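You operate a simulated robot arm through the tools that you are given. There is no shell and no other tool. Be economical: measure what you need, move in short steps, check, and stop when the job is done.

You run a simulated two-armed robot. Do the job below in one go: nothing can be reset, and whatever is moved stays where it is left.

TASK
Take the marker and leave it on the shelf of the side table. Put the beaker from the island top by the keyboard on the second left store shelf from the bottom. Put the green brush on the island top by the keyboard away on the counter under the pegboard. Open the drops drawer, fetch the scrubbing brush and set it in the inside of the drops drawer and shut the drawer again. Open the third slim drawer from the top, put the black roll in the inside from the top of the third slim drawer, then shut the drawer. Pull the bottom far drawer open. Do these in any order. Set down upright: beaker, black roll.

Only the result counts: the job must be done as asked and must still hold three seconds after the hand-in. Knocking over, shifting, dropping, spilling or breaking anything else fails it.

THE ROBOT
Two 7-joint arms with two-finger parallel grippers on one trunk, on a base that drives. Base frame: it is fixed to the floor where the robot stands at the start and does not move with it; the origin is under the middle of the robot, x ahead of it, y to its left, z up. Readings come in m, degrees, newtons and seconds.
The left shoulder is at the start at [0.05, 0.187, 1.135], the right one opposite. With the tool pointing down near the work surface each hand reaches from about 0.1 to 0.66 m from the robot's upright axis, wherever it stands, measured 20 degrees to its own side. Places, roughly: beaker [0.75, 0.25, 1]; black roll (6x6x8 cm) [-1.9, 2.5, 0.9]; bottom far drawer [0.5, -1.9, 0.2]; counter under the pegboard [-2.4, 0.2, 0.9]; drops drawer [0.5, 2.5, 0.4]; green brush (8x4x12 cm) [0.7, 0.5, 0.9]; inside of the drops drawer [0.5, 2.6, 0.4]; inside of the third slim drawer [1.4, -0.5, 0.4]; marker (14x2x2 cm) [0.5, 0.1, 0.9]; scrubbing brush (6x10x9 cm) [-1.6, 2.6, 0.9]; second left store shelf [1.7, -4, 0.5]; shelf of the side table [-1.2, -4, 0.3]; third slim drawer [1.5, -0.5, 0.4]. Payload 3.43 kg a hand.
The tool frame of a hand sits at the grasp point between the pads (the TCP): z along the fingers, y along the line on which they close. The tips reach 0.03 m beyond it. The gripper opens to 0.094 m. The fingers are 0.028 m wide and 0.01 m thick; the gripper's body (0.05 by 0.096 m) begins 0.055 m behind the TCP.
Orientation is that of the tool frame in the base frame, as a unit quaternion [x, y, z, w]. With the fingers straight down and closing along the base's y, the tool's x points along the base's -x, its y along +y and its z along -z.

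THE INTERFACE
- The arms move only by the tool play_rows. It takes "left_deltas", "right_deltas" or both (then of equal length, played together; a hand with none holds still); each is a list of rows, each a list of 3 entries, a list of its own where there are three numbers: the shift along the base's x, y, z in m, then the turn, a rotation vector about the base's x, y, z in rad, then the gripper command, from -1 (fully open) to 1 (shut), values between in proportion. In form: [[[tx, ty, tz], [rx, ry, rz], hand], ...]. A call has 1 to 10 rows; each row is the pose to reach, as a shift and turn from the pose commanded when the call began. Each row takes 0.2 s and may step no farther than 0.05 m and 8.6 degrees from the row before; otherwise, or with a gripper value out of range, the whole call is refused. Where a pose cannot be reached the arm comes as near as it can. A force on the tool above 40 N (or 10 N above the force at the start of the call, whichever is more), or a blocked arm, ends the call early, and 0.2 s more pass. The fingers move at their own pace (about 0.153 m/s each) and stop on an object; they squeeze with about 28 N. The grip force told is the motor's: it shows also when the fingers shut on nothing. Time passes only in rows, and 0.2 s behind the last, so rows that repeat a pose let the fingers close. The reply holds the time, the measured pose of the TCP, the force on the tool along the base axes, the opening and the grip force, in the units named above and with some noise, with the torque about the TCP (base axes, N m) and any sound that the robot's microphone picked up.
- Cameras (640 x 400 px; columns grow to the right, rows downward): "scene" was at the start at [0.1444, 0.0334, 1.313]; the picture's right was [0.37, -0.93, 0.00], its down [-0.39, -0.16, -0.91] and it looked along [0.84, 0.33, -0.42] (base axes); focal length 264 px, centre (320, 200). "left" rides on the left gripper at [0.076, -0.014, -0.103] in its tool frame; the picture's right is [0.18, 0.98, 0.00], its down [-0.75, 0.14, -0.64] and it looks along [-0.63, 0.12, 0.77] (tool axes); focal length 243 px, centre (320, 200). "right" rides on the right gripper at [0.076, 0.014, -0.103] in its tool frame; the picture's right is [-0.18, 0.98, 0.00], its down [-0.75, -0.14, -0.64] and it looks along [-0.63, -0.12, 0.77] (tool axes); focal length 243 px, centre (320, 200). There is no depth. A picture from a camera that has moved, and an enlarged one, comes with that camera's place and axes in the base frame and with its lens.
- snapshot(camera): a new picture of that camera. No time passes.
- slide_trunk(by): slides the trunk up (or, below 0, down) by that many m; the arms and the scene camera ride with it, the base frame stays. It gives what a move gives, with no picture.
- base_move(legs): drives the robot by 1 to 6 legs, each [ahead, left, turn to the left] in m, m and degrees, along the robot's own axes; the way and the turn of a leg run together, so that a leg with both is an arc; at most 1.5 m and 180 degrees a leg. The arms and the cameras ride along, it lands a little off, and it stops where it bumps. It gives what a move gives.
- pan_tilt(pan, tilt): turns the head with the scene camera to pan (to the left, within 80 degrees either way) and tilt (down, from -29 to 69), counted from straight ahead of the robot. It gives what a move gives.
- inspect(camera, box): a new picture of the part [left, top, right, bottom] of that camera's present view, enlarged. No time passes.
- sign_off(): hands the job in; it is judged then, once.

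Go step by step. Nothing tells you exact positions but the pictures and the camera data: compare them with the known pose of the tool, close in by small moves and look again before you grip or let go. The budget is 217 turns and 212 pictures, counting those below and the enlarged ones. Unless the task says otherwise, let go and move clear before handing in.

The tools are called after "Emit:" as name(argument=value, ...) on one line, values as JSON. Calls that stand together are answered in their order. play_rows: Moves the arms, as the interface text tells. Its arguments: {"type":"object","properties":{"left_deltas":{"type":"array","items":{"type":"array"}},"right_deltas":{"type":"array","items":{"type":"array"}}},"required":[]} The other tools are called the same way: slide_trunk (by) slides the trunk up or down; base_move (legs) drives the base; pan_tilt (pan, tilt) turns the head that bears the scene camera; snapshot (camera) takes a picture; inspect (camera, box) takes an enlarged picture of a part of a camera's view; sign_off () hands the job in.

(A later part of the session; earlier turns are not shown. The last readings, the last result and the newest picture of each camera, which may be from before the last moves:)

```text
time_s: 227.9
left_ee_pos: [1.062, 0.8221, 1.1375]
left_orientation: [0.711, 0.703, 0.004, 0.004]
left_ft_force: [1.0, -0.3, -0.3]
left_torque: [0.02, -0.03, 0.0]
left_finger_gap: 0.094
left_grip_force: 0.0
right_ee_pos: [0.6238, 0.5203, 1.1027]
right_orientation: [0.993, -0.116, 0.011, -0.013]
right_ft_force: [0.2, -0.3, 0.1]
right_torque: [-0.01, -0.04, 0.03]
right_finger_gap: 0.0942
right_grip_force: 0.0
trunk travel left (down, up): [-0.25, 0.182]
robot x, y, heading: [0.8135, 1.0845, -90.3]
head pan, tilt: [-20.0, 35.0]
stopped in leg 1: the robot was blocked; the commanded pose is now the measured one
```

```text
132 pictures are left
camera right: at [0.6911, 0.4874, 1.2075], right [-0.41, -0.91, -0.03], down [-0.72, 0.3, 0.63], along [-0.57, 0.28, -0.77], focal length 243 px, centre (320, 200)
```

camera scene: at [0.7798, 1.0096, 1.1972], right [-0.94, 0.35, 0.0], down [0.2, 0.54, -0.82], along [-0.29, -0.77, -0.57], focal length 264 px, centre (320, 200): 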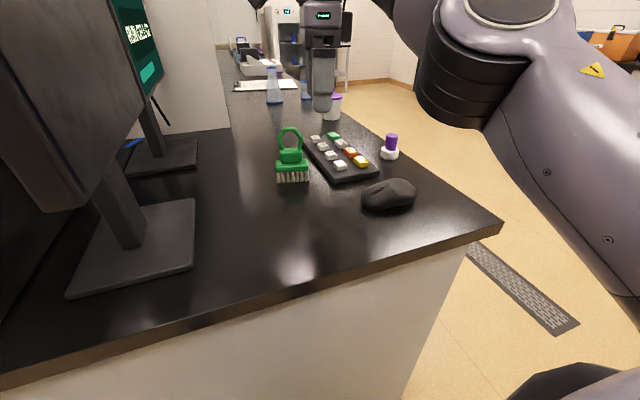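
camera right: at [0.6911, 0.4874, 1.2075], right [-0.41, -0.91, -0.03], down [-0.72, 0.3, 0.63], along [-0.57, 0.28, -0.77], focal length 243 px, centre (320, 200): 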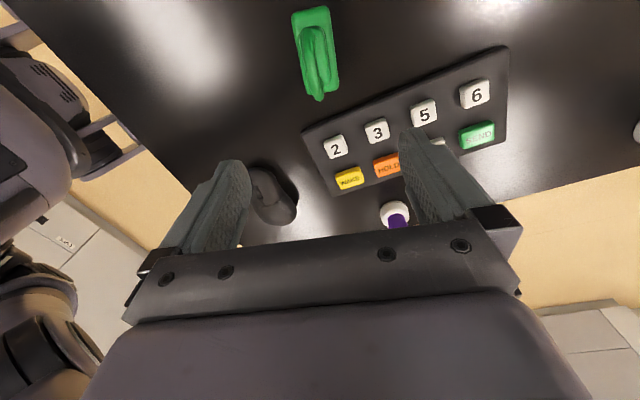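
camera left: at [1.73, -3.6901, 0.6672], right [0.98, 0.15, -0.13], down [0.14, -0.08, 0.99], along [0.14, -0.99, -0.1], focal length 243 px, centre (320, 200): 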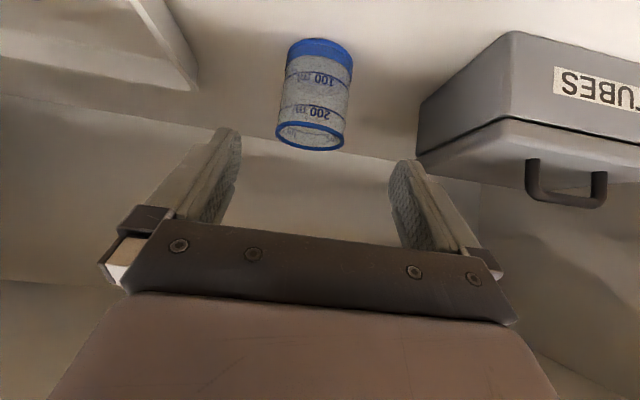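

Emit:
play_rows(right_deltas=[[[0.02, -0.004, 0], [0, 0, 0], -1], [[0.04, -0.007, 0], [0, 0, 0], -1], [[0.04, -0.007, -0.03], [0, 0, 0], -1]])

Emit:
snapshot(camera="right")

```text
time_s: 228.7
left_ee_pos: [1.0619, 0.8212, 1.1379]
left_orientation: [0.711, 0.703, 0.005, 0.003]
left_ft_force: [0.0, 0.5, 0.3]
left_torque: [0.01, 0.05, -0.02]
left_finger_gap: 0.0941
left_grip_force: 0.0
right_ee_pos: [0.6609, 0.5139, 1.0749]
right_orientation: [0.993, -0.117, 0.011, -0.014]
right_ft_force: [-0.3, 1.0, 0.0]
right_torque: [0.0, 0.0, -0.04]
right_finger_gap: 0.094
right_grip_force: 0.1
right hand out of reach, approached as far as the arm can: row 1, 2
trunk travel left (down, up): [-0.25, 0.182]
robot x, y, heading: [0.8078, 1.0843, -90.3]
head pan, tilt: [-20.0, 35.0]
```

```text
131 pictures are left
camera right: at [0.7292, 0.4796, 1.1782], right [-0.41, -0.91, -0.03], down [-0.72, 0.3, 0.63], along [-0.57, 0.28, -0.77], focal length 243 px, centre (320, 200)
```

right: 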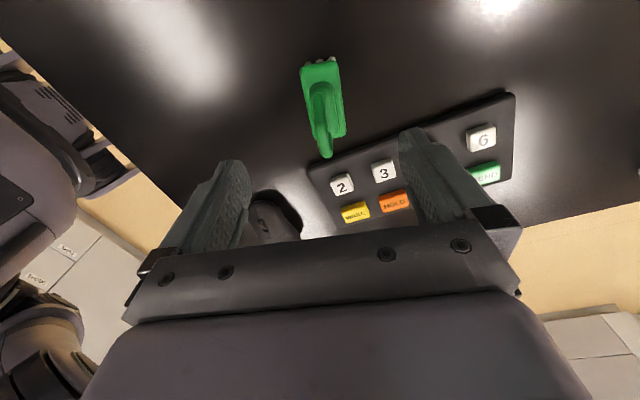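

Centered over the brush. Descend to its block and grip.

Emit:
play_rows(right_deltas=[[[0.002, 0, -0.035], [0, 0, 0], -1], [[0.003, 0, -0.07], [0, 0, 0], -1], [[0.003, 0, -0.097], [0, 0, 0], -1], [[0.003, 0, -0.097], [0, 0, 0], 0], [[0.003, 0, -0.097], [0, 0, 0], 1], [[0.003, 0, -0.097], [0, 0, 0], 1], [[0.003, 0, -0.097], [0, 0, 0], 1]])

Emit:
snapshot(camera="right")

Emit:
inspect(camera="scene", box=[220, 80, 400, 210])

```text
time_s: 230.3
left_ee_pos: [1.0626, 0.8215, 1.1383]
left_orientation: [0.711, 0.703, 0.005, 0.004]
left_ft_force: [0.4, 0.4, 0.5]
left_torque: [0.03, -0.02, 0.0]
left_finger_gap: 0.094
left_grip_force: 0.1
right_ee_pos: [0.6653, 0.5148, 0.9753]
right_orientation: [0.993, -0.117, 0.011, -0.012]
right_ft_force: [0.5, 0.9, 2.9]
right_torque: [-0.02, -0.04, 0.0]
right_finger_gap: 0.0211
right_grip_force: 27.8
trunk travel left (down, up): [-0.25, 0.182]
robot x, y, heading: [0.8067, 1.0913, -90.5]
head pan, tilt: [-20.0, 35.0]
```

```text
130 pictures are left
camera right: at [0.7335, 0.4817, 1.0795], right [-0.41, -0.91, -0.03], down [-0.72, 0.3, 0.63], along [-0.57, 0.28, -0.78], focal length 243 px, centre (320, 200)
```

right: 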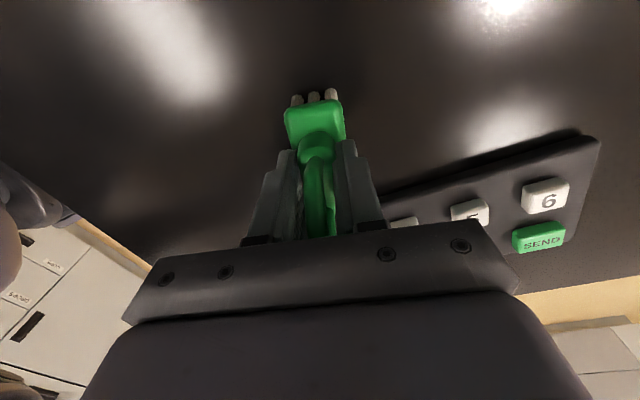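

```text
3.08 times, centred on (310, 145) of scene
camera zoom: at [0.779, 0.9464, 1.1973], right [-0.94, 0.35, 0.0], down [0.2, 0.54, -0.82], along [-0.29, -0.77, -0.57], focal length 812 px, centre (351, 369)
```

zoom: 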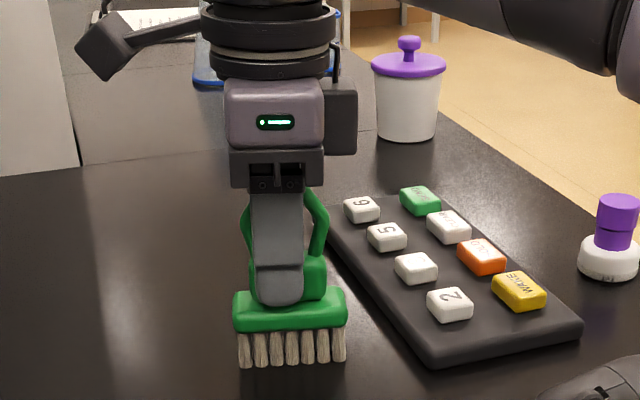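

Good grip on the block. Lift clear, pull the hand back, and back off the island.

Emit:
play_rows(right_deltas=[[[0, 0, 0.04], [0, 0, 0], 1], [[0, 0, 0.08], [0, 0, 0], 1], [[0, 0.03, 0.11], [0, 0, 0], 1], [[-0.01, 0.07, 0.12], [0, 0, 0], 1], [[-0.03, 0.11, 0.12], [0, 0, 0], 1], [[-0.05, 0.15, 0.12], [0, 0, 0], 1], [[-0.06, 0.19, 0.12], [0, 0, 0], 1]])

Emit:
base_move(legs=[[-0.25, 0, 0], [0, 0, 180]])

Emit:
pan_tilt(pan=10, tilt=35)

Emit:
snapshot(camera="scene")

Emit:
snapshot(camera="right")

```text
time_s: 231.9
left_ee_pos: [1.0613, 0.8215, 1.138]
left_orientation: [0.712, 0.702, 0.005, 0.003]
left_ft_force: [-0.6, -0.3, -0.5]
left_torque: [0.01, 0.02, 0.01]
left_finger_gap: 0.094
left_grip_force: 0.1
right_ee_pos: [0.6093, 0.7052, 1.1007]
right_orientation: [0.993, -0.117, 0.012, -0.012]
right_ft_force: [-0.2, 0.9, 0.6]
right_torque: [-0.02, -0.02, 0.05]
right_finger_gap: 0.021
right_grip_force: 27.9
trunk travel left (down, up): [-0.25, 0.182]
robot x, y, heading: [0.8094, 1.0862, -90.5]
head pan, tilt: [-20.0, 35.0]
```

```text
time_s: 241.1
left_ee_pos: [0.5503, 1.5998, 1.1374]
left_orientation: [0.714, -0.7, -0.003, 0.004]
left_ft_force: [-0.3, -0.7, 0.3]
left_torque: [-0.01, 0.02, 0.0]
left_finger_gap: 0.0939
left_grip_force: 0.1
right_ee_pos: [0.9981, 1.7324, 1.0995]
right_orientation: [0.1, 0.995, -0.013, -0.011]
right_ft_force: [-0.1, 0.6, -1.0]
right_torque: [-0.02, 0.02, -0.01]
right_finger_gap: 0.0209
right_grip_force: 28.2
trunk travel left (down, up): [-0.25, 0.182]
robot x, y, heading: [0.8095, 1.3436, 91.3]
head pan, tilt: [-20.0, 35.0]
```

```text
time_s: 242.1
left_ee_pos: [0.5515, 1.6001, 1.1378]
left_orientation: [0.714, -0.7, -0.002, 0.003]
left_ft_force: [0.6, -0.3, 0.0]
left_torque: [-0.01, 0.03, 0.0]
left_finger_gap: 0.0939
left_grip_force: 0.0
right_ee_pos: [0.9991, 1.7337, 1.0987]
right_orientation: [0.1, 0.995, -0.014, -0.011]
right_ft_force: [0.6, 0.2, -0.7]
right_torque: [-0.03, -0.01, -0.02]
right_finger_gap: 0.0213
right_grip_force: 27.6
trunk travel left (down, up): [-0.25, 0.182]
robot x, y, heading: [0.811, 1.3415, 91.3]
head pan, tilt: [10.0, 35.0]
```

```text
128 pictures are left
camera scene: at [0.7924, 1.4866, 1.1972], right [0.98, 0.2, 0.0], down [0.11, -0.56, -0.82], along [-0.16, 0.8, -0.57], focal length 264 px, centre (320, 200)
```

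scene: 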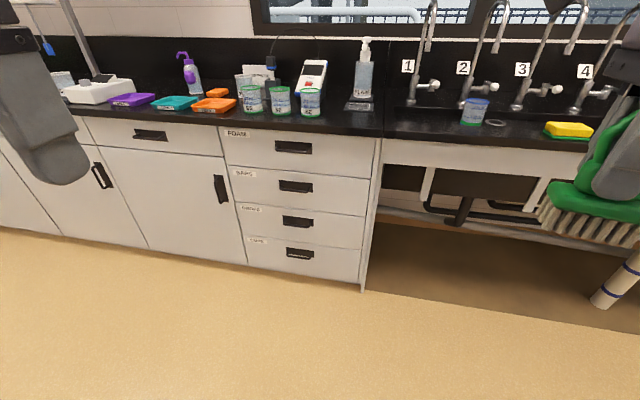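

```text
127 pictures are left
camera right: at [0.9288, 1.7653, 1.2031], right [0.38, 0.93, -0.03], down [0.73, -0.27, 0.63], along [0.58, -0.26, -0.77], focal length 243 px, centre (320, 200)
```

right: 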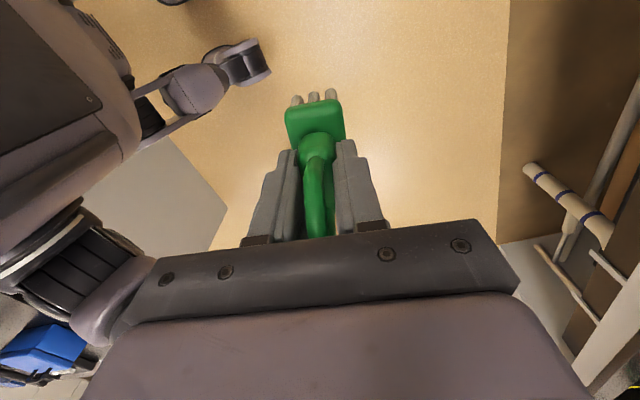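

Emit:
inspect(camera="scene", box=[215, 115, 395, 285])

```text
2.35 times, centred on (305, 200) of scene
camera zoom: at [0.7924, 1.4866, 1.1972], right [0.98, 0.2, 0.0], down [0.11, -0.56, -0.82], along [-0.16, 0.8, -0.57], focal length 621 px, centre (355, 200)
```

zoom: 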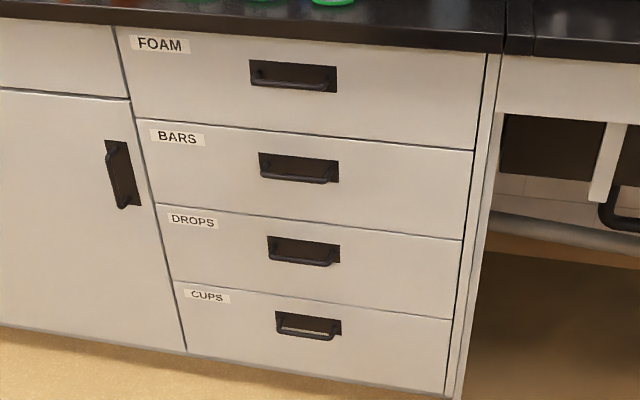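

DROPS is the third drawer; its bar is about [0.526, 2.33, 0.45]. I lower the trunk and turn the left hand for the handle grip (fingers closing in the vertical plane, pitched 40° forward).

Emit:
slide_trunk(by=-0.25)

Emit:
play_rows(left_deltas=[[[0, 0.02, 0], [0.0455, -0.0455, 0.1251], -1], [[0, 0.04, 0], [0.091, -0.091, 0.2502], -1], [[0, 0.06, 0], [0.1365, -0.1365, 0.3753], -1], [[0, 0.08, 0], [0.182, -0.182, 0.5003], -1], [[0, 0.1, 0], [0.2275, -0.2275, 0.6254], -1], [[0, 0.12, -0.01], [0.273, -0.273, 0.7505], -0.5], [[0, 0.14, -0.04], [0.3185, -0.3185, 0.8756], 0], [[0, 0.16, -0.08], [0.364, -0.364, 1.0007], 0.3], [[0, 0.18, -0.12], [0.4095, -0.4095, 1.1258], 0.3], [[0, 0.2, -0.16], [0.455, -0.455, 1.2508], 0.3]])

Emit:
play_rows(left_deltas=[[[0, 0, -0.04], [0.0455, -0.0455, 0.1251], 0.3], [[0, 0, -0.08], [0.091, -0.091, 0.2502], 0.3], [[0, 0, -0.12], [0.091, -0.091, 0.2502], 0.3], [[0, 0, -0.16], [0.091, -0.091, 0.2502], 0.3]])

Emit:
snapshot(camera="scene")

```text
time_s: 244.6
left_ee_pos: [0.55, 1.6003, 0.8881]
left_orientation: [0.714, -0.7, -0.003, 0.005]
left_ft_force: [0.1, -0.3, -0.3]
left_torque: [0.02, -0.01, 0.03]
left_finger_gap: 0.0938
left_grip_force: 0.1
right_ee_pos: [0.9987, 1.7319, 0.8492]
right_orientation: [0.103, 0.995, -0.013, -0.011]
right_ft_force: [0.0, 0.4, -0.3]
right_torque: [-0.01, 0.0, -0.02]
right_finger_gap: 0.0211
right_grip_force: 27.9
trunk travel left (down, up): [0.0, 0.432]
robot x, y, heading: [0.8111, 1.3436, 91.7]
head pan, tilt: [10.0, 35.0]
```

```text
time_s: 246.8
left_ee_pos: [0.5485, 1.8007, 0.7256]
left_orientation: [0.949, -0.124, 0.003, -0.291]
left_ft_force: [0.7, -0.3, -0.2]
left_torque: [-0.02, 0.0, 0.02]
left_finger_gap: 0.0326
left_grip_force: 0.0
right_ee_pos: [0.998, 1.7324, 0.8487]
right_orientation: [0.101, 0.995, -0.012, -0.01]
right_ft_force: [-0.3, 1.5, 0.4]
right_torque: [0.01, -0.01, -0.01]
right_finger_gap: 0.0211
right_grip_force: 28.3
trunk travel left (down, up): [0.0, 0.432]
robot x, y, heading: [0.8083, 1.3408, 91.3]
head pan, tilt: [10.0, 35.0]
```

```text
time_s: 247.8
left_ee_pos: [0.5295, 1.8028, 0.5859]
left_orientation: [0.942, 0.008, 0.005, -0.336]
left_ft_force: [0.0, -0.2, 0.4]
left_torque: [0.01, 0.01, -0.01]
left_finger_gap: 0.033
left_grip_force: 0.1
left hand out of reach, approached as far as the arm can: row 4
right_ee_pos: [0.9979, 1.7335, 0.8487]
right_orientation: [0.101, 0.995, -0.013, -0.012]
right_ft_force: [-0.5, 0.3, -0.5]
right_torque: [0.03, 0.01, -0.01]
right_finger_gap: 0.0212
right_grip_force: 28.1
trunk travel left (down, up): [0.0, 0.432]
robot x, y, heading: [0.8089, 1.3409, 91.4]
head pan, tilt: [10.0, 35.0]
```

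```text
125 pictures are left
camera scene: at [0.7923, 1.4865, 0.9472], right [0.98, 0.2, 0.0], down [0.11, -0.56, -0.82], along [-0.16, 0.8, -0.57], focal length 264 px, centre (320, 200)
```

scene: 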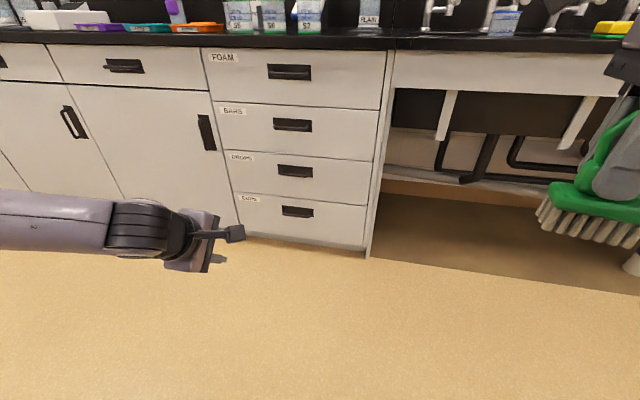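

Emit:
base_move(legs=[[0.39, 0, -1.4]])

Emit:
snapshot(camera="left")

Emit:
snapshot(camera="scene")

```text
time_s: 250.3
left_ee_pos: [0.5346, 2.1956, 0.5847]
left_orientation: [0.942, -0.002, 0.008, -0.335]
left_ft_force: [0.1, -1.0, 0.7]
left_torque: [0.0, 0.0, 0.03]
left_finger_gap: 0.0326
left_grip_force: 0.1
right_ee_pos: [1.0017, 2.1146, 0.8495]
right_orientation: [0.113, 0.993, -0.012, -0.011]
right_ft_force: [-1.0, 0.1, -1.1]
right_torque: [0.04, -0.02, -0.01]
right_finger_gap: 0.0212
right_grip_force: 27.8
trunk travel left (down, up): [0.0, 0.432]
robot x, y, heading: [0.8093, 1.7245, 90.3]
head pan, tilt: [10.0, 35.0]
```

```text
124 pictures are left
camera left: at [0.6082, 2.141, 0.674], right [0.18, -0.76, -0.62], down [-0.76, -0.51, 0.4], along [-0.62, 0.4, -0.68], focal length 243 px, centre (320, 200)
```

left: 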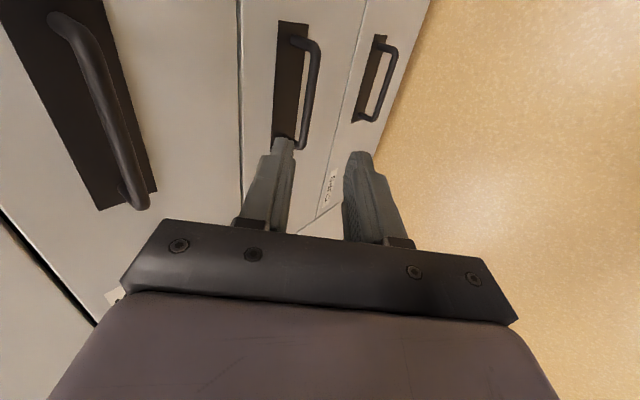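

```text
123 pictures are left
camera scene: at [0.7905, 1.8733, 0.9472], right [0.98, 0.18, 0.0], down [0.1, -0.56, -0.82], along [-0.14, 0.81, -0.57], focal length 264 px, centre (320, 200)
```

scene: 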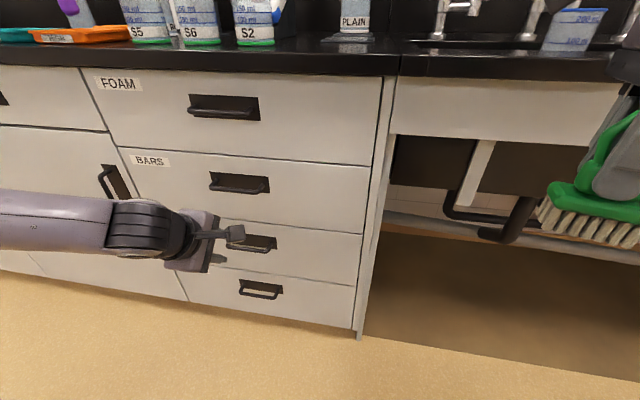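

Emit:
play_rows(left_deltas=[[[-0.004, 0.025, -0.025], [0, 0, 0], 0.3], [[-0.007, 0.05, -0.05], [0, 0, 0], 0.3], [[-0.007, 0.073, -0.076], [0, 0, 0], 0.3]])

Emit:
snapshot(camera="left")

```text
time_s: 251.1
left_ee_pos: [0.5095, 2.2725, 0.5462]
left_orientation: [0.943, -0.005, 0.008, -0.334]
left_ft_force: [-0.5, 0.1, 0.4]
left_torque: [-0.01, 0.01, -0.02]
left_finger_gap: 0.0328
left_grip_force: 0.1
left hand out of reach, approached as far as the arm can: row 1, 2, 3
right_ee_pos: [1.0016, 2.1159, 0.8496]
right_orientation: [0.111, 0.994, -0.012, -0.011]
right_ft_force: [0.0, -0.8, -1.0]
right_torque: [-0.01, 0.0, 0.02]
right_finger_gap: 0.0211
right_grip_force: 27.9
trunk travel left (down, up): [0.0, 0.432]
robot x, y, heading: [0.8065, 1.7269, 89.9]
head pan, tilt: [10.0, 35.0]
```

```text
122 pictures are left
camera left: at [0.582, 2.219, 0.6345], right [0.18, -0.77, -0.62], down [-0.77, -0.5, 0.4], along [-0.62, 0.4, -0.68], focal length 243 px, centre (320, 200)
```

left: 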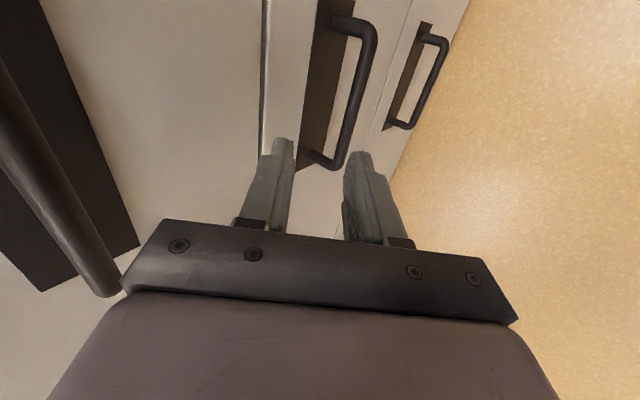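

The arm is at its limit with 40° pitch; I reduce to ~27° which still clears the upper handle.

Emit:
play_rows(left_deltas=[[[0.008, 0, 0], [-0.11, 0, 0], 0.3], [[0.017, 0, -0.01], [-0.227, 0, 0], 0.3], [[0.017, 0.005, -0.02], [-0.227, 0, 0], 0.3]])

Emit:
snapshot(camera="left")

Emit:
inspect(camera="scene", box=[100, 140, 340, 310])

```text
time_s: 251.9
left_ee_pos: [0.5262, 2.276, 0.5262]
left_orientation: [0.974, -0.002, 0.009, -0.227]
left_ft_force: [-0.2, 0.3, 0.0]
left_torque: [-0.01, 0.01, 0.01]
left_finger_gap: 0.033
left_grip_force: 0.0
right_ee_pos: [1.002, 2.1145, 0.8491]
right_orientation: [0.112, 0.994, -0.013, -0.011]
right_ft_force: [0.1, 0.7, -0.8]
right_torque: [0.0, -0.04, 0.03]
right_finger_gap: 0.0211
right_grip_force: 28.0
trunk travel left (down, up): [0.0, 0.432]
robot x, y, heading: [0.8051, 1.7304, 90.0]
head pan, tilt: [10.0, 35.0]
```

```text
121 pictures are left
camera left: at [0.6005, 2.2429, 0.6251], right [0.18, -0.88, -0.43], down [-0.76, -0.4, 0.5], along [-0.62, 0.24, -0.75], focal length 243 px, centre (320, 200)
```

left: 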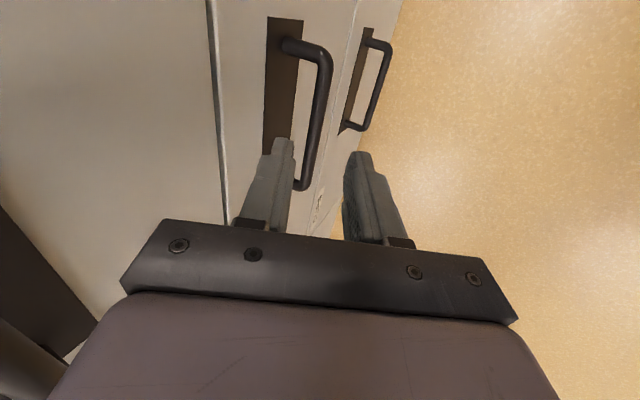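

```text
2.35 times, centred on (220, 225) of scene
camera zoom: at [0.7905, 1.8733, 0.9472], right [0.98, 0.18, 0.0], down [0.1, -0.56, -0.82], along [-0.14, 0.81, -0.57], focal length 621 px, centre (555, 141)
```

zoom: 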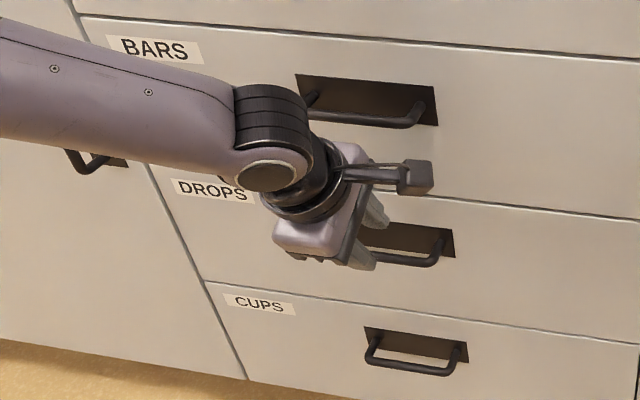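

Emit:
play_rows(left_deltas=[[[0, 0.01, -0.02], [0, 0, 0], 0.3], [[0, 0.019, -0.04], [0, 0, 0], 0.3], [[0, 0.029, -0.06], [0, 0, 0], 0.3]])

Emit:
snapshot(camera="left")

```text
time_s: 252.7
left_ee_pos: [0.513, 2.2767, 0.4994]
left_orientation: [0.974, -0.002, 0.009, -0.226]
left_ft_force: [0.3, -0.9, 0.0]
left_torque: [0.0, -0.02, -0.03]
left_finger_gap: 0.0329
left_grip_force: 0.1
left hand out of reach, approached as far as the arm can: row 1, 2, 3
right_ee_pos: [1.0015, 2.1146, 0.8487]
right_orientation: [0.111, 0.994, -0.012, -0.011]
right_ft_force: [-0.4, 0.7, -1.0]
right_torque: [0.0, 0.01, -0.01]
right_finger_gap: 0.0209
right_grip_force: 28.3
trunk travel left (down, up): [0.0, 0.432]
robot x, y, heading: [0.8045, 1.7258, 90.0]
head pan, tilt: [10.0, 35.0]
```

```text
119 pictures are left
camera left: at [0.5858, 2.2441, 0.5973], right [0.18, -0.88, -0.43], down [-0.76, -0.4, 0.5], along [-0.62, 0.24, -0.75], focal length 243 px, centre (320, 200)
```

left: 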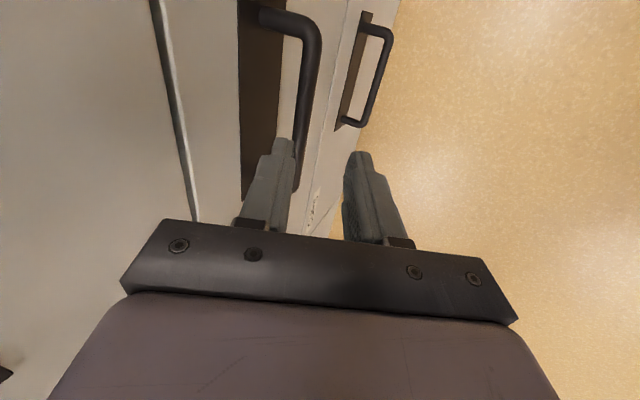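

Needs the base closer. Raise/back the hand slightly, drive 7 cm ahead.

Emit:
play_rows(left_deltas=[[[0.006, -0.02, 0.025], [0, 0, 0], 0.3], [[0.013, -0.05, 0.04], [0, 0, 0], 0.3], [[0.013, -0.08, 0.04], [0, 0, 0], 0.3]])

Emit:
base_move(legs=[[0.08, 0, 0]])

Emit:
snapshot(camera="left")

```text
time_s: 253.5
left_ee_pos: [0.5237, 2.1983, 0.5388]
left_orientation: [0.974, -0.002, 0.008, -0.227]
left_ft_force: [1.2, -0.1, 0.5]
left_torque: [-0.05, 0.02, 0.02]
left_finger_gap: 0.0328
left_grip_force: 0.0
right_ee_pos: [1.003, 2.1153, 0.8492]
right_orientation: [0.112, 0.994, -0.013, -0.011]
right_ft_force: [0.5, 0.7, -0.3]
right_torque: [-0.02, 0.0, -0.03]
right_finger_gap: 0.021
right_grip_force: 28.0
trunk travel left (down, up): [0.0, 0.432]
robot x, y, heading: [0.8097, 1.7258, 90.2]
head pan, tilt: [10.0, 35.0]
```

```text
time_s: 254.5
left_ee_pos: [0.524, 2.2789, 0.5391]
left_orientation: [0.974, -0.003, 0.009, -0.227]
left_ft_force: [0.0, 0.2, -0.2]
left_torque: [0.0, -0.01, 0.05]
left_finger_gap: 0.0329
left_grip_force: 0.0
right_ee_pos: [1.0033, 2.1932, 0.8497]
right_orientation: [0.113, 0.993, -0.013, -0.011]
right_ft_force: [1.0, 0.0, -1.1]
right_torque: [-0.03, 0.0, 0.02]
right_finger_gap: 0.021
right_grip_force: 28.1
trunk travel left (down, up): [0.0, 0.432]
robot x, y, heading: [0.8041, 1.8075, 90.2]
head pan, tilt: [10.0, 35.0]
```

```text
118 pictures are left
camera left: at [0.598, 2.2446, 0.6377], right [0.18, -0.88, -0.43], down [-0.77, -0.4, 0.5], along [-0.62, 0.24, -0.75], focal length 243 px, centre (320, 200)
```

left: 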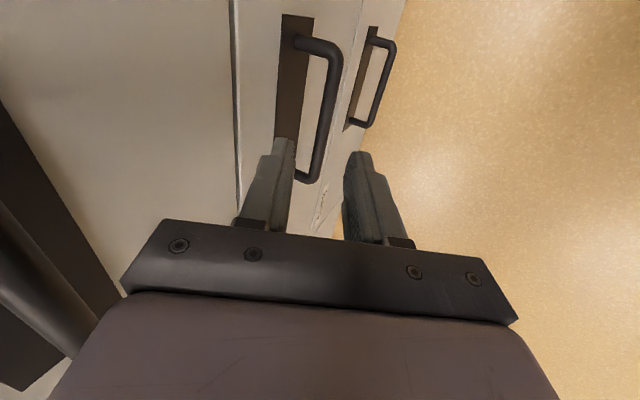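

Emit:
play_rows(left_deltas=[[[0, 0.008, -0.02], [0, 0, 0], 0.3], [[0, 0.016, -0.04], [0, 0, 0], 0.3]])

Emit:
snapshot(camera="left")

```text
time_s: 255.1
left_ee_pos: [0.526, 2.296, 0.5007]
left_orientation: [0.974, -0.003, 0.009, -0.227]
left_ft_force: [-0.2, 0.7, 1.6]
left_torque: [-0.01, 0.02, 0.02]
left_finger_gap: 0.0328
left_grip_force: 0.1
right_ee_pos: [1.0021, 2.1927, 0.8483]
right_orientation: [0.115, 0.993, -0.013, -0.011]
right_ft_force: [0.8, -0.1, -1.2]
right_torque: [0.01, 0.01, 0.0]
right_finger_gap: 0.021
right_grip_force: 28.0
trunk travel left (down, up): [0.0, 0.432]
robot x, y, heading: [0.8066, 1.8104, 90.2]
head pan, tilt: [10.0, 35.0]
```

```text
117 pictures are left
camera left: at [0.6001, 2.2623, 0.5993], right [0.18, -0.88, -0.43], down [-0.77, -0.4, 0.5], along [-0.62, 0.24, -0.75], focal length 243 px, centre (320, 200)
```

left: 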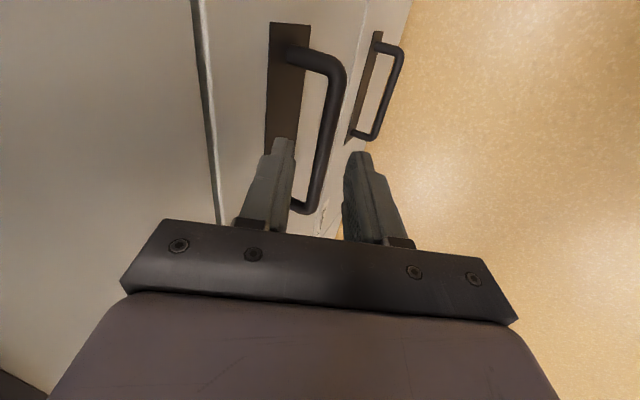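

Emit:
play_rows(left_deltas=[[[0, 0.005, -0.012], [0, 0, 0], 0.3], [[0, 0.011, -0.026], [0, 0, 0], 0.3], [[0, 0.011, -0.026], [0, 0, 0], 0.3]])

Emit:
snapshot(camera="left")

```text
time_s: 255.9
left_ee_pos: [0.5208, 2.3087, 0.4835]
left_orientation: [0.975, -0.004, 0.009, -0.224]
left_ft_force: [-0.8, 0.4, -0.1]
left_torque: [0.01, -0.03, -0.03]
left_finger_gap: 0.0329
left_grip_force: 0.1
left hand out of reach, approached as far as the arm can: row 2, 3
right_ee_pos: [1.0022, 2.1942, 0.8489]
right_orientation: [0.114, 0.993, -0.012, -0.011]
right_ft_force: [-0.2, 0.1, -0.6]
right_torque: [-0.01, -0.03, -0.01]
right_finger_gap: 0.0213
right_grip_force: 27.7
trunk travel left (down, up): [0.0, 0.432]
robot x, y, heading: [0.8051, 1.8065, 90.0]
head pan, tilt: [10.0, 35.0]
```

```text
116 pictures are left
camera left: at [0.5936, 2.276, 0.5826], right [0.18, -0.89, -0.43], down [-0.77, -0.4, 0.5], along [-0.62, 0.24, -0.75], focal length 243 px, centre (320, 200)
```

left: 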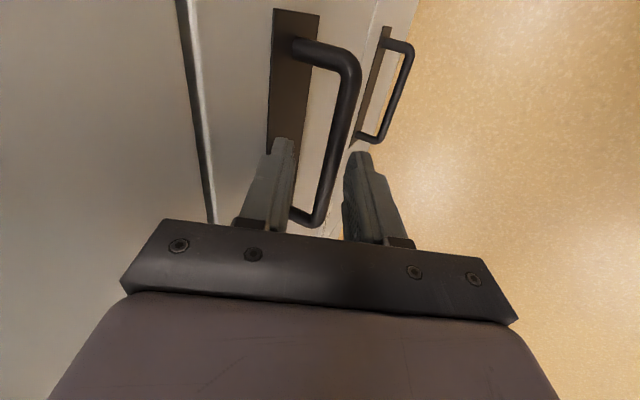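

Emit:
play_rows(left_deltas=[[[0, -0.003, 0], [-0.04, 0, 0], 0.4], [[0, -0.004, -0.012], [-0.07, 0, 0], 0.4], [[0, -0.004, -0.012], [-0.07, 0, 0], 0.4]])

Emit:
snapshot(camera="left")

Emit:
inspect(camera="scene", box=[100, 140, 340, 310])

```text
time_s: 256.7
left_ee_pos: [0.5199, 2.3048, 0.4715]
left_orientation: [0.981, -0.002, 0.008, -0.192]
left_ft_force: [-0.9, -0.5, 0.7]
left_torque: [0.04, -0.02, 0.0]
left_finger_gap: 0.0283
left_grip_force: 0.0
right_ee_pos: [1.0035, 2.1934, 0.8489]
right_orientation: [0.114, 0.993, -0.013, -0.011]
right_ft_force: [-0.2, 0.3, -1.1]
right_torque: [0.01, 0.01, -0.04]
right_finger_gap: 0.0213
right_grip_force: 28.1
trunk travel left (down, up): [0.0, 0.432]
robot x, y, heading: [0.8058, 1.8094, 89.9]
head pan, tilt: [10.0, 35.0]
```

```text
115 pictures are left
camera left: at [0.594, 2.2787, 0.5718], right [0.18, -0.91, -0.37], down [-0.77, -0.37, 0.53], along [-0.62, 0.19, -0.76], focal length 243 px, centre (320, 200)
```

left: 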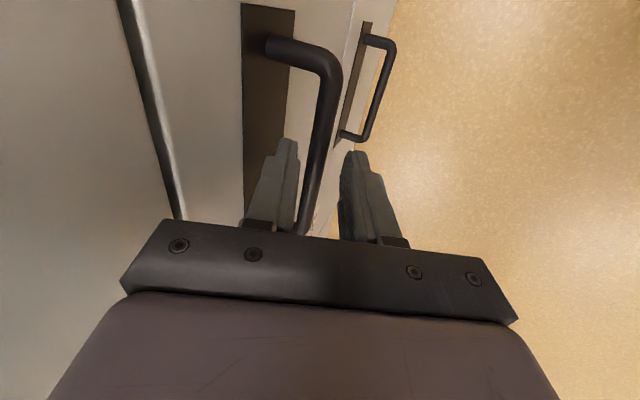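

```text
2.35 times, centred on (220, 225) of scene
camera zoom: at [0.7908, 1.9524, 0.9472], right [0.98, 0.17, 0.0], down [0.1, -0.56, -0.82], along [-0.14, 0.81, -0.57], focal length 621 px, centre (555, 141)
```

zoom: 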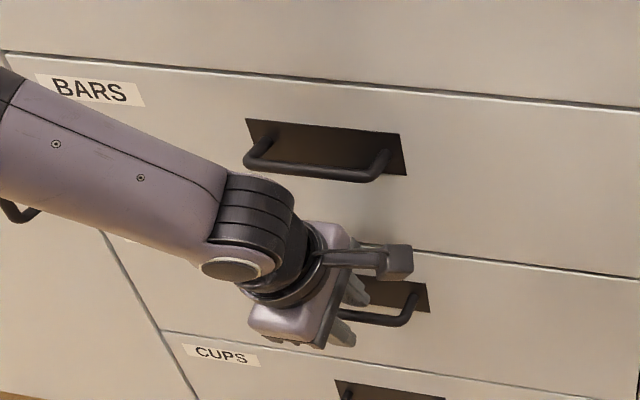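

The bar is well between the fingers. Close and pull back.

Emit:
play_rows(left_deltas=[[[0, 0, 0], [0, 0, 0], 0.7], [[0, 0, 0], [0, 0, 0], 1], [[0, 0, 0], [0, 0, 0], 1], [[0, 0, 0], [0, 0, 0], 1]])

Emit:
snapshot(camera="left")

```text
time_s: 257.7
left_ee_pos: [0.5209, 2.3042, 0.4724]
left_orientation: [0.981, -0.002, 0.009, -0.194]
left_ft_force: [-0.4, 3.3, 9.1]
left_torque: [0.15, -0.43, 1.15]
left_finger_gap: 0.0105
left_grip_force: 44.1
right_ee_pos: [1.0034, 2.1921, 0.85]
right_orientation: [0.114, 0.993, -0.013, -0.012]
right_ft_force: [0.0, 0.1, -0.8]
right_torque: [0.02, 0.0, 0.03]
right_finger_gap: 0.0211
right_grip_force: 28.4
trunk travel left (down, up): [0.0, 0.432]
robot x, y, heading: [0.807, 1.8072, 89.9]
head pan, tilt: [10.0, 35.0]
```

```text
113 pictures are left
camera left: at [0.594, 2.279, 0.573], right [0.18, -0.91, -0.37], down [-0.77, -0.37, 0.53], along [-0.62, 0.19, -0.76], focal length 243 px, centre (320, 200)
```

left: 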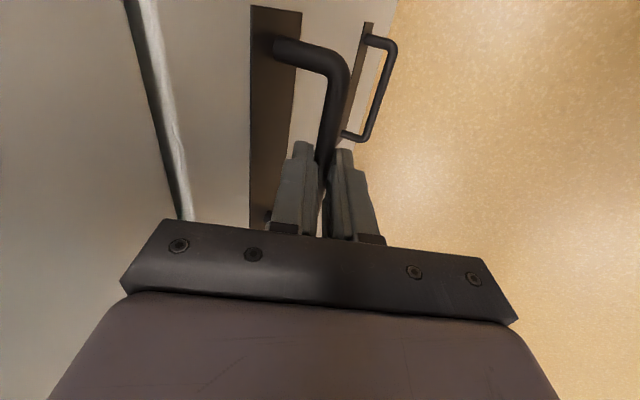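

Emit:
base_move(legs=[[-0.1, 0, 0]])

Emit:
snapshot(camera="left")

```text
time_s: 258.9
left_ee_pos: [0.5204, 2.2086, 0.4717]
left_orientation: [0.981, -0.003, 0.008, -0.194]
left_ft_force: [-8.4, -0.6, 17.1]
left_torque: [0.18, -0.82, 1.09]
left_finger_gap: 0.0106
left_grip_force: 44.1
right_ee_pos: [1.0034, 2.0946, 0.8513]
right_orientation: [0.115, 0.993, -0.012, -0.012]
right_ft_force: [0.6, -0.4, 0.5]
right_torque: [0.01, -0.02, -0.02]
right_finger_gap: 0.0208
right_grip_force: 27.8
trunk travel left (down, up): [0.0, 0.432]
robot x, y, heading: [0.8063, 1.7073, 89.8]
head pan, tilt: [10.0, 35.0]
```

```text
112 pictures are left
camera left: at [0.5942, 2.1814, 0.5729], right [0.18, -0.91, -0.37], down [-0.76, -0.37, 0.53], along [-0.62, 0.19, -0.76], focal length 243 px, centre (320, 200)
```

left: 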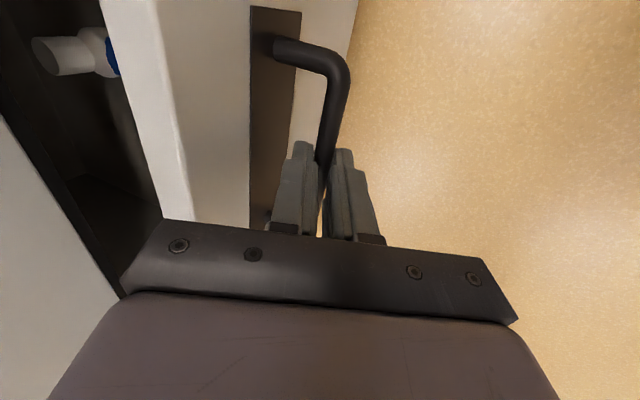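

It's opening. Pull further to the stop.

Emit:
base_move(legs=[[-0.22, 0, 0]])

Emit:
snapshot(camera="scene")

```text
time_s: 260.6
left_ee_pos: [0.5211, 1.9877, 0.4721]
left_orientation: [0.981, -0.004, 0.008, -0.193]
left_ft_force: [-4.0, 0.0, 11.2]
left_torque: [0.08, -0.56, 1.1]
left_finger_gap: 0.0108
left_grip_force: 44.9
right_ee_pos: [1.0029, 1.8749, 0.8491]
right_orientation: [0.115, 0.993, -0.013, -0.012]
right_ft_force: [-0.2, -0.6, -1.1]
right_torque: [0.01, 0.0, 0.0]
right_finger_gap: 0.0212
right_grip_force: 27.7
trunk travel left (down, up): [0.0, 0.432]
robot x, y, heading: [0.8025, 1.4908, 89.6]
head pan, tilt: [10.0, 35.0]
```

```text
111 pictures are left
camera scene: at [0.7906, 1.6334, 0.9474], right [0.99, 0.17, 0.0], down [0.1, -0.56, -0.82], along [-0.14, 0.81, -0.57], focal length 264 px, centre (320, 200)
```

scene: 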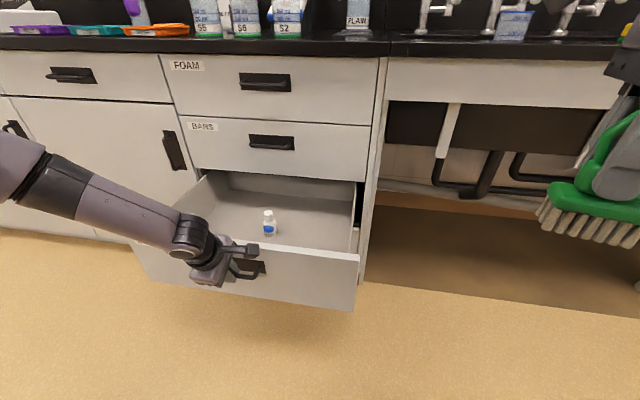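

Drawer opened 0.32 m; inside stands one bottle. Release the handle and lift away.

Emit:
play_rows(left_deltas=[[[0, 0, 0], [0, 0, 0], 0.5], [[0, 0, 0], [0, 0, 0], 0.3], [[0, 0, 0], [0, 0, 0], 0.3], [[0, -0.01, 0.025], [0, 0, 0], 0.3], [[0, -0.025, 0.06], [0, 0, 0], 0.3], [[0, -0.04, 0.1], [0, 0, 0], 0.3], [[0, -0.05, 0.145], [0, 0, 0], 0.3], [[0, -0.06, 0.19], [0, 0, 0], -0.5], [[0, -0.07, 0.235], [0, 0, 0], -1]])

Emit:
pan_tilt(pan=25, tilt=40)

Emit:
snapshot(camera="scene")

```text
time_s: 262.6
left_ee_pos: [0.5215, 1.9188, 0.7085]
left_orientation: [0.981, -0.004, 0.009, -0.192]
left_ft_force: [0.6, 0.3, -0.1]
left_torque: [-0.02, 0.0, 0.01]
left_finger_gap: 0.0939
left_grip_force: 0.1
right_ee_pos: [1.0035, 1.8743, 0.8494]
right_orientation: [0.116, 0.993, -0.013, -0.01]
right_ft_force: [0.2, -0.6, -0.2]
right_torque: [-0.06, 0.02, 0.01]
right_finger_gap: 0.0212
right_grip_force: 28.2
trunk travel left (down, up): [0.0, 0.432]
robot x, y, heading: [0.8077, 1.4911, 89.7]
head pan, tilt: [10.0, 35.0]
```

```text
time_s: 263.3
left_ee_pos: [0.5221, 1.9206, 0.7087]
left_orientation: [0.981, -0.004, 0.008, -0.193]
left_ft_force: [0.3, 0.1, 0.0]
left_torque: [0.02, 0.02, 0.02]
left_finger_gap: 0.0941
left_grip_force: 0.1
right_ee_pos: [1.0032, 1.8733, 0.8493]
right_orientation: [0.115, 0.993, -0.013, -0.01]
right_ft_force: [0.6, 0.7, -0.7]
right_torque: [-0.01, 0.01, 0.0]
right_finger_gap: 0.0211
right_grip_force: 28.0
trunk travel left (down, up): [0.0, 0.432]
robot x, y, heading: [0.8021, 1.4909, 89.5]
head pan, tilt: [25.0, 40.0]
```

```text
110 pictures are left
camera scene: at [0.7697, 1.6245, 0.9397], right [0.91, 0.42, 0.0], down [0.27, -0.58, -0.77], along [-0.32, 0.7, -0.64], focal length 264 px, centre (320, 200)
```

scene: 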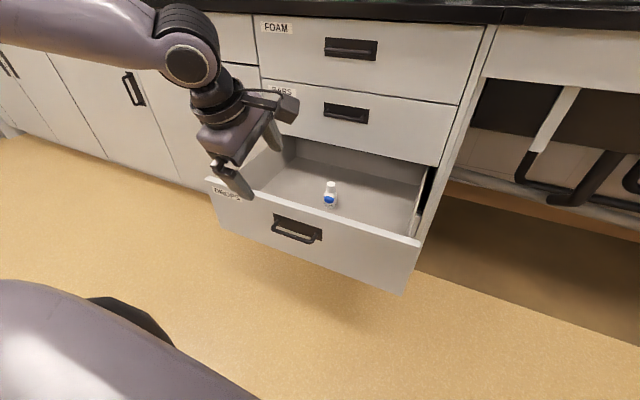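

Now raise the trunk and head for the pegboard counter.

Emit:
slide_trunk(by=0.25)

Emit:
base_move(legs=[[-0.15, 0, 0], [0, 1.1, 0], [0, 0.9, 0], [0, 0, 90]])

Emit:
pan_tilt(pan=20, tilt=20)

Emit:
snapshot(camera="scene")

Emit:
pan_tilt(pan=-60, tilt=20)

Emit:
snapshot(camera="scene")

```text
time_s: 265.9
left_ee_pos: [0.5217, 1.9188, 0.958]
left_orientation: [0.981, -0.004, 0.009, -0.193]
left_ft_force: [0.0, 0.0, 0.0]
left_torque: [0.02, 0.03, 0.02]
left_finger_gap: 0.0938
left_grip_force: 0.1
right_ee_pos: [1.0029, 1.8736, 1.0994]
right_orientation: [0.115, 0.993, -0.012, -0.012]
right_ft_force: [-0.4, -0.6, -0.5]
right_torque: [0.03, -0.01, -0.01]
right_finger_gap: 0.0212
right_grip_force: 28.3
trunk travel left (down, up): [-0.25, 0.182]
robot x, y, heading: [0.8021, 1.4915, 89.7]
head pan, tilt: [25.0, 40.0]
```

```text
time_s: 288.4
left_ee_pos: [-1.6425, 1.1569, 0.9585]
left_orientation: [0.721, 0.665, -0.125, -0.149]
left_ft_force: [-0.2, -0.9, 0.7]
left_torque: [0.01, -0.01, 0.03]
left_finger_gap: 0.0941
left_grip_force: 0.1
right_ee_pos: [-1.5599, 1.6337, 1.0987]
right_orientation: [-0.59, 0.807, -0.016, 0.0]
right_ft_force: [-0.1, -0.2, -0.7]
right_torque: [0.0, 0.0, -0.03]
right_finger_gap: 0.0211
right_grip_force: 28.4
trunk travel left (down, up): [-0.25, 0.182]
robot x, y, heading: [-1.1895, 1.4057, 175.6]
head pan, tilt: [25.0, 40.0]
```

```text
time_s: 289.2
left_ee_pos: [-1.6419, 1.1573, 0.9586]
left_orientation: [0.723, 0.664, -0.125, -0.148]
left_ft_force: [0.2, -0.4, 0.1]
left_torque: [-0.02, 0.0, -0.01]
left_finger_gap: 0.0941
left_grip_force: 0.0
right_ee_pos: [-1.5596, 1.6353, 1.0998]
right_orientation: [-0.59, 0.807, -0.017, 0.001]
right_ft_force: [-0.2, 0.8, -0.7]
right_torque: [-0.01, -0.02, 0.0]
right_finger_gap: 0.021
right_grip_force: 28.2
trunk travel left (down, up): [-0.25, 0.182]
robot x, y, heading: [-1.1925, 1.4079, 175.6]
head pan, tilt: [20.0, 20.0]
```

```text
109 pictures are left
camera scene: at [-1.339, 1.387, 1.221], right [-0.27, 0.96, 0.0], down [0.33, 0.09, -0.94], along [-0.91, -0.25, -0.34], focal length 264 px, centre (320, 200)
```

scene: 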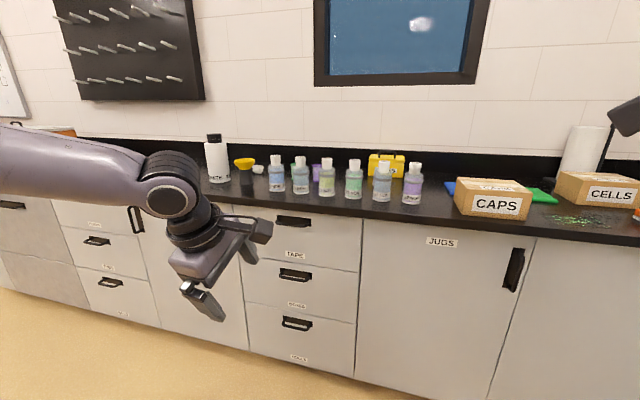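

```text
time_s: 290.8
left_ee_pos: [-1.6409, 1.1579, 0.9576]
left_orientation: [0.722, 0.665, -0.125, -0.148]
left_ft_force: [0.0, 0.5, -0.3]
left_torque: [0.04, -0.03, 0.03]
left_finger_gap: 0.0937
left_grip_force: 0.1
right_ee_pos: [-1.5608, 1.6362, 1.099]
right_orientation: [-0.59, 0.807, -0.017, 0.001]
right_ft_force: [-0.8, -0.6, -1.5]
right_torque: [0.01, -0.01, -0.01]
right_finger_gap: 0.0212
right_grip_force: 27.7
trunk travel left (down, up): [-0.25, 0.182]
robot x, y, heading: [-1.1893, 1.4042, 175.2]
head pan, tilt: [-60.0, 20.0]
```

```text
108 pictures are left
camera scene: at [-1.2892, 1.4958, 1.2211], right [0.9, 0.43, 0.0], down [0.15, -0.31, -0.94], along [-0.4, 0.85, -0.34], focal length 264 px, centre (320, 200)
```

scene: 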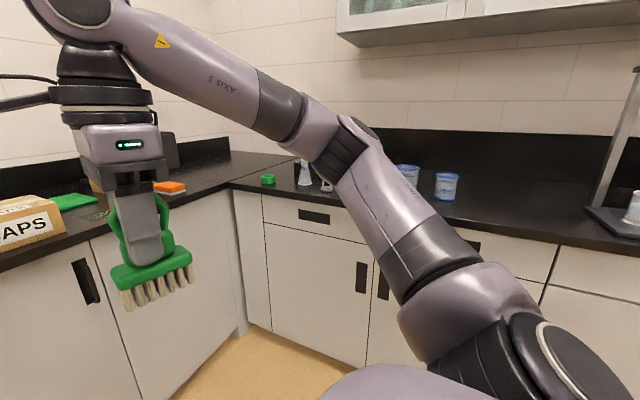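

The pegboard is further left. Strafe along to y≈0.35 and look.

Emit:
base_move(legs=[[0, 0, 4.6], [0, 1.0, 0]])

Emit:
pan_tilt(pan=0, tilt=25)

Emit:
snapshot(camera="scene")

```text
time_s: 300.2
left_ee_pos: [-1.6142, 0.1379, 0.9575]
left_orientation: [0.692, 0.695, -0.131, -0.142]
left_ft_force: [-0.5, 0.3, -0.1]
left_torque: [-0.02, -0.03, -0.01]
left_finger_gap: 0.0941
left_grip_force: 0.1
right_ee_pos: [-1.5739, 0.6199, 1.0986]
right_orientation: [-0.625, 0.781, -0.017, 0.001]
right_ft_force: [-0.1, 0.3, -1.4]
right_torque: [0.02, -0.01, -0.02]
right_finger_gap: 0.021
right_grip_force: 28.2
trunk travel left (down, up): [-0.25, 0.182]
robot x, y, heading: [-1.186, 0.4286, -179.8]
head pan, tilt: [-60.0, 20.0]
```

```text
time_s: 301.5
left_ee_pos: [-1.6148, 0.1364, 0.9584]
left_orientation: [0.692, 0.695, -0.131, -0.143]
left_ft_force: [-0.5, 0.4, -0.1]
left_torque: [0.02, 0.01, -0.01]
left_finger_gap: 0.0941
left_grip_force: 0.1
right_ee_pos: [-1.574, 0.6204, 1.0983]
right_orientation: [-0.625, 0.781, -0.017, 0.001]
right_ft_force: [-0.6, 0.0, -0.2]
right_torque: [-0.01, 0.0, -0.03]
right_finger_gap: 0.021
right_grip_force: 28.2
trunk travel left (down, up): [-0.25, 0.182]
robot x, y, heading: [-1.1912, 0.4229, -179.6]
head pan, tilt: [0.0, 25.0]
```

```text
107 pictures are left
camera scene: at [-1.3378, 0.4246, 1.213], right [-0.01, 1.0, 0.0], down [0.42, 0.0, -0.91], along [-0.91, -0.01, -0.42], focal length 264 px, centre (320, 200)
```

scene: 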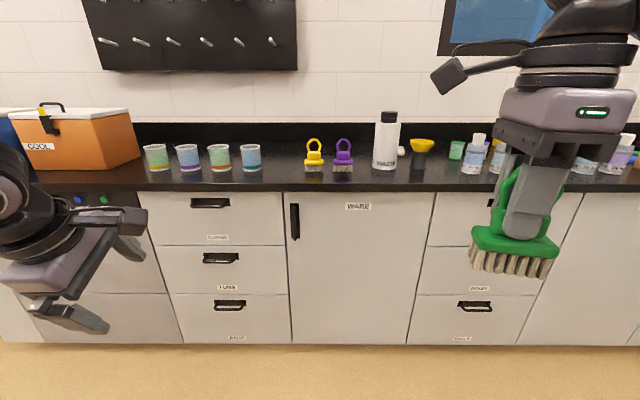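

The counter under the pegboard has beakers and two brushes; a free spot in front is about [−2.19, 0.23]. I raise/tuck the left hand and move in.

Emit:
play_rows(left_deltas=[[[0.03, 0, 0.04], [0, 0, 0], -1], [[0.06, 0, 0.08], [0, 0, 0], -1], [[0.09, 0, 0.12], [0, 0, 0], -1], [[0.12, 0, 0.16], [0, 0, 0], -1], [[0.15, 0, 0.18], [0, 0, 0], -1]])

Emit:
base_move(legs=[[0.3, 0.33, 0]])

Emit:
pan_tilt(pan=-10, tilt=35)

Emit:
snapshot(camera="scene")

```text
time_s: 302.7
left_ee_pos: [-1.4635, 0.1385, 1.1397]
left_orientation: [0.693, 0.694, -0.132, -0.142]
left_ft_force: [0.1, 0.2, -0.5]
left_torque: [0.0, -0.01, 0.0]
left_finger_gap: 0.094
left_grip_force: 0.1
right_ee_pos: [-1.5734, 0.6207, 1.0989]
right_orientation: [-0.624, 0.781, -0.017, 0.002]
right_ft_force: [0.3, 0.3, -0.3]
right_torque: [-0.03, 0.02, 0.01]
right_finger_gap: 0.0211
right_grip_force: 28.0
trunk travel left (down, up): [-0.25, 0.182]
robot x, y, heading: [-1.1886, 0.4266, -179.5]
head pan, tilt: [0.0, 25.0]
```

```text
time_s: 306.2
left_ee_pos: [-1.7661, -0.1921, 1.1384]
left_orientation: [0.698, 0.689, -0.131, -0.143]
left_ft_force: [0.2, 0.0, 0.5]
left_torque: [-0.01, -0.02, 0.01]
left_finger_gap: 0.0937
left_grip_force: 0.1
right_ee_pos: [-1.869, 0.2909, 1.0997]
right_orientation: [-0.618, 0.786, -0.017, 0.001]
right_ft_force: [-0.3, 0.2, -1.2]
right_torque: [-0.01, -0.01, 0.0]
right_finger_gap: 0.0212
right_grip_force: 28.0
trunk travel left (down, up): [-0.25, 0.182]
robot x, y, heading: [-1.4861, 0.0899, 179.4]
head pan, tilt: [0.0, 25.0]
```

```text
time_s: 306.9
left_ee_pos: [-1.766, -0.1935, 1.1389]
left_orientation: [0.698, 0.689, -0.13, -0.143]
left_ft_force: [-0.5, -0.2, -0.4]
left_torque: [-0.01, 0.01, -0.01]
left_finger_gap: 0.0939
left_grip_force: 0.1
right_ee_pos: [-1.8681, 0.2908, 1.0991]
right_orientation: [-0.618, 0.786, -0.017, 0.002]
right_ft_force: [-0.4, -0.1, -1.4]
right_torque: [-0.01, 0.0, -0.01]
right_finger_gap: 0.021
right_grip_force: 28.1
trunk travel left (down, up): [-0.25, 0.182]
robot x, y, heading: [-1.4851, 0.089, 179.3]
head pan, tilt: [-10.0, 35.0]
```

```text
106 pictures are left
camera scene: at [-1.6295, 0.1061, 1.1973], right [0.18, 0.98, 0.0], down [0.56, -0.11, -0.82], along [-0.81, 0.15, -0.57], focal length 264 px, centre (320, 200)
```

scene: 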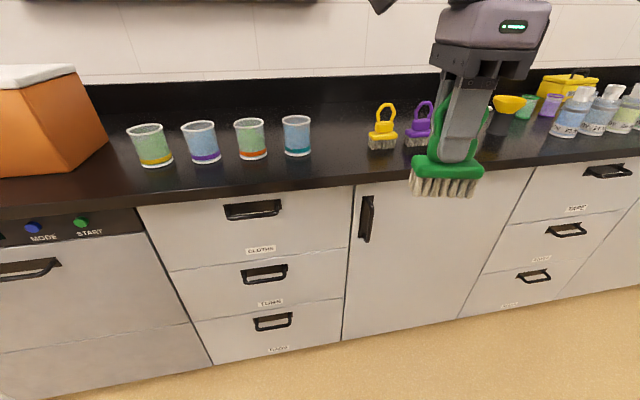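

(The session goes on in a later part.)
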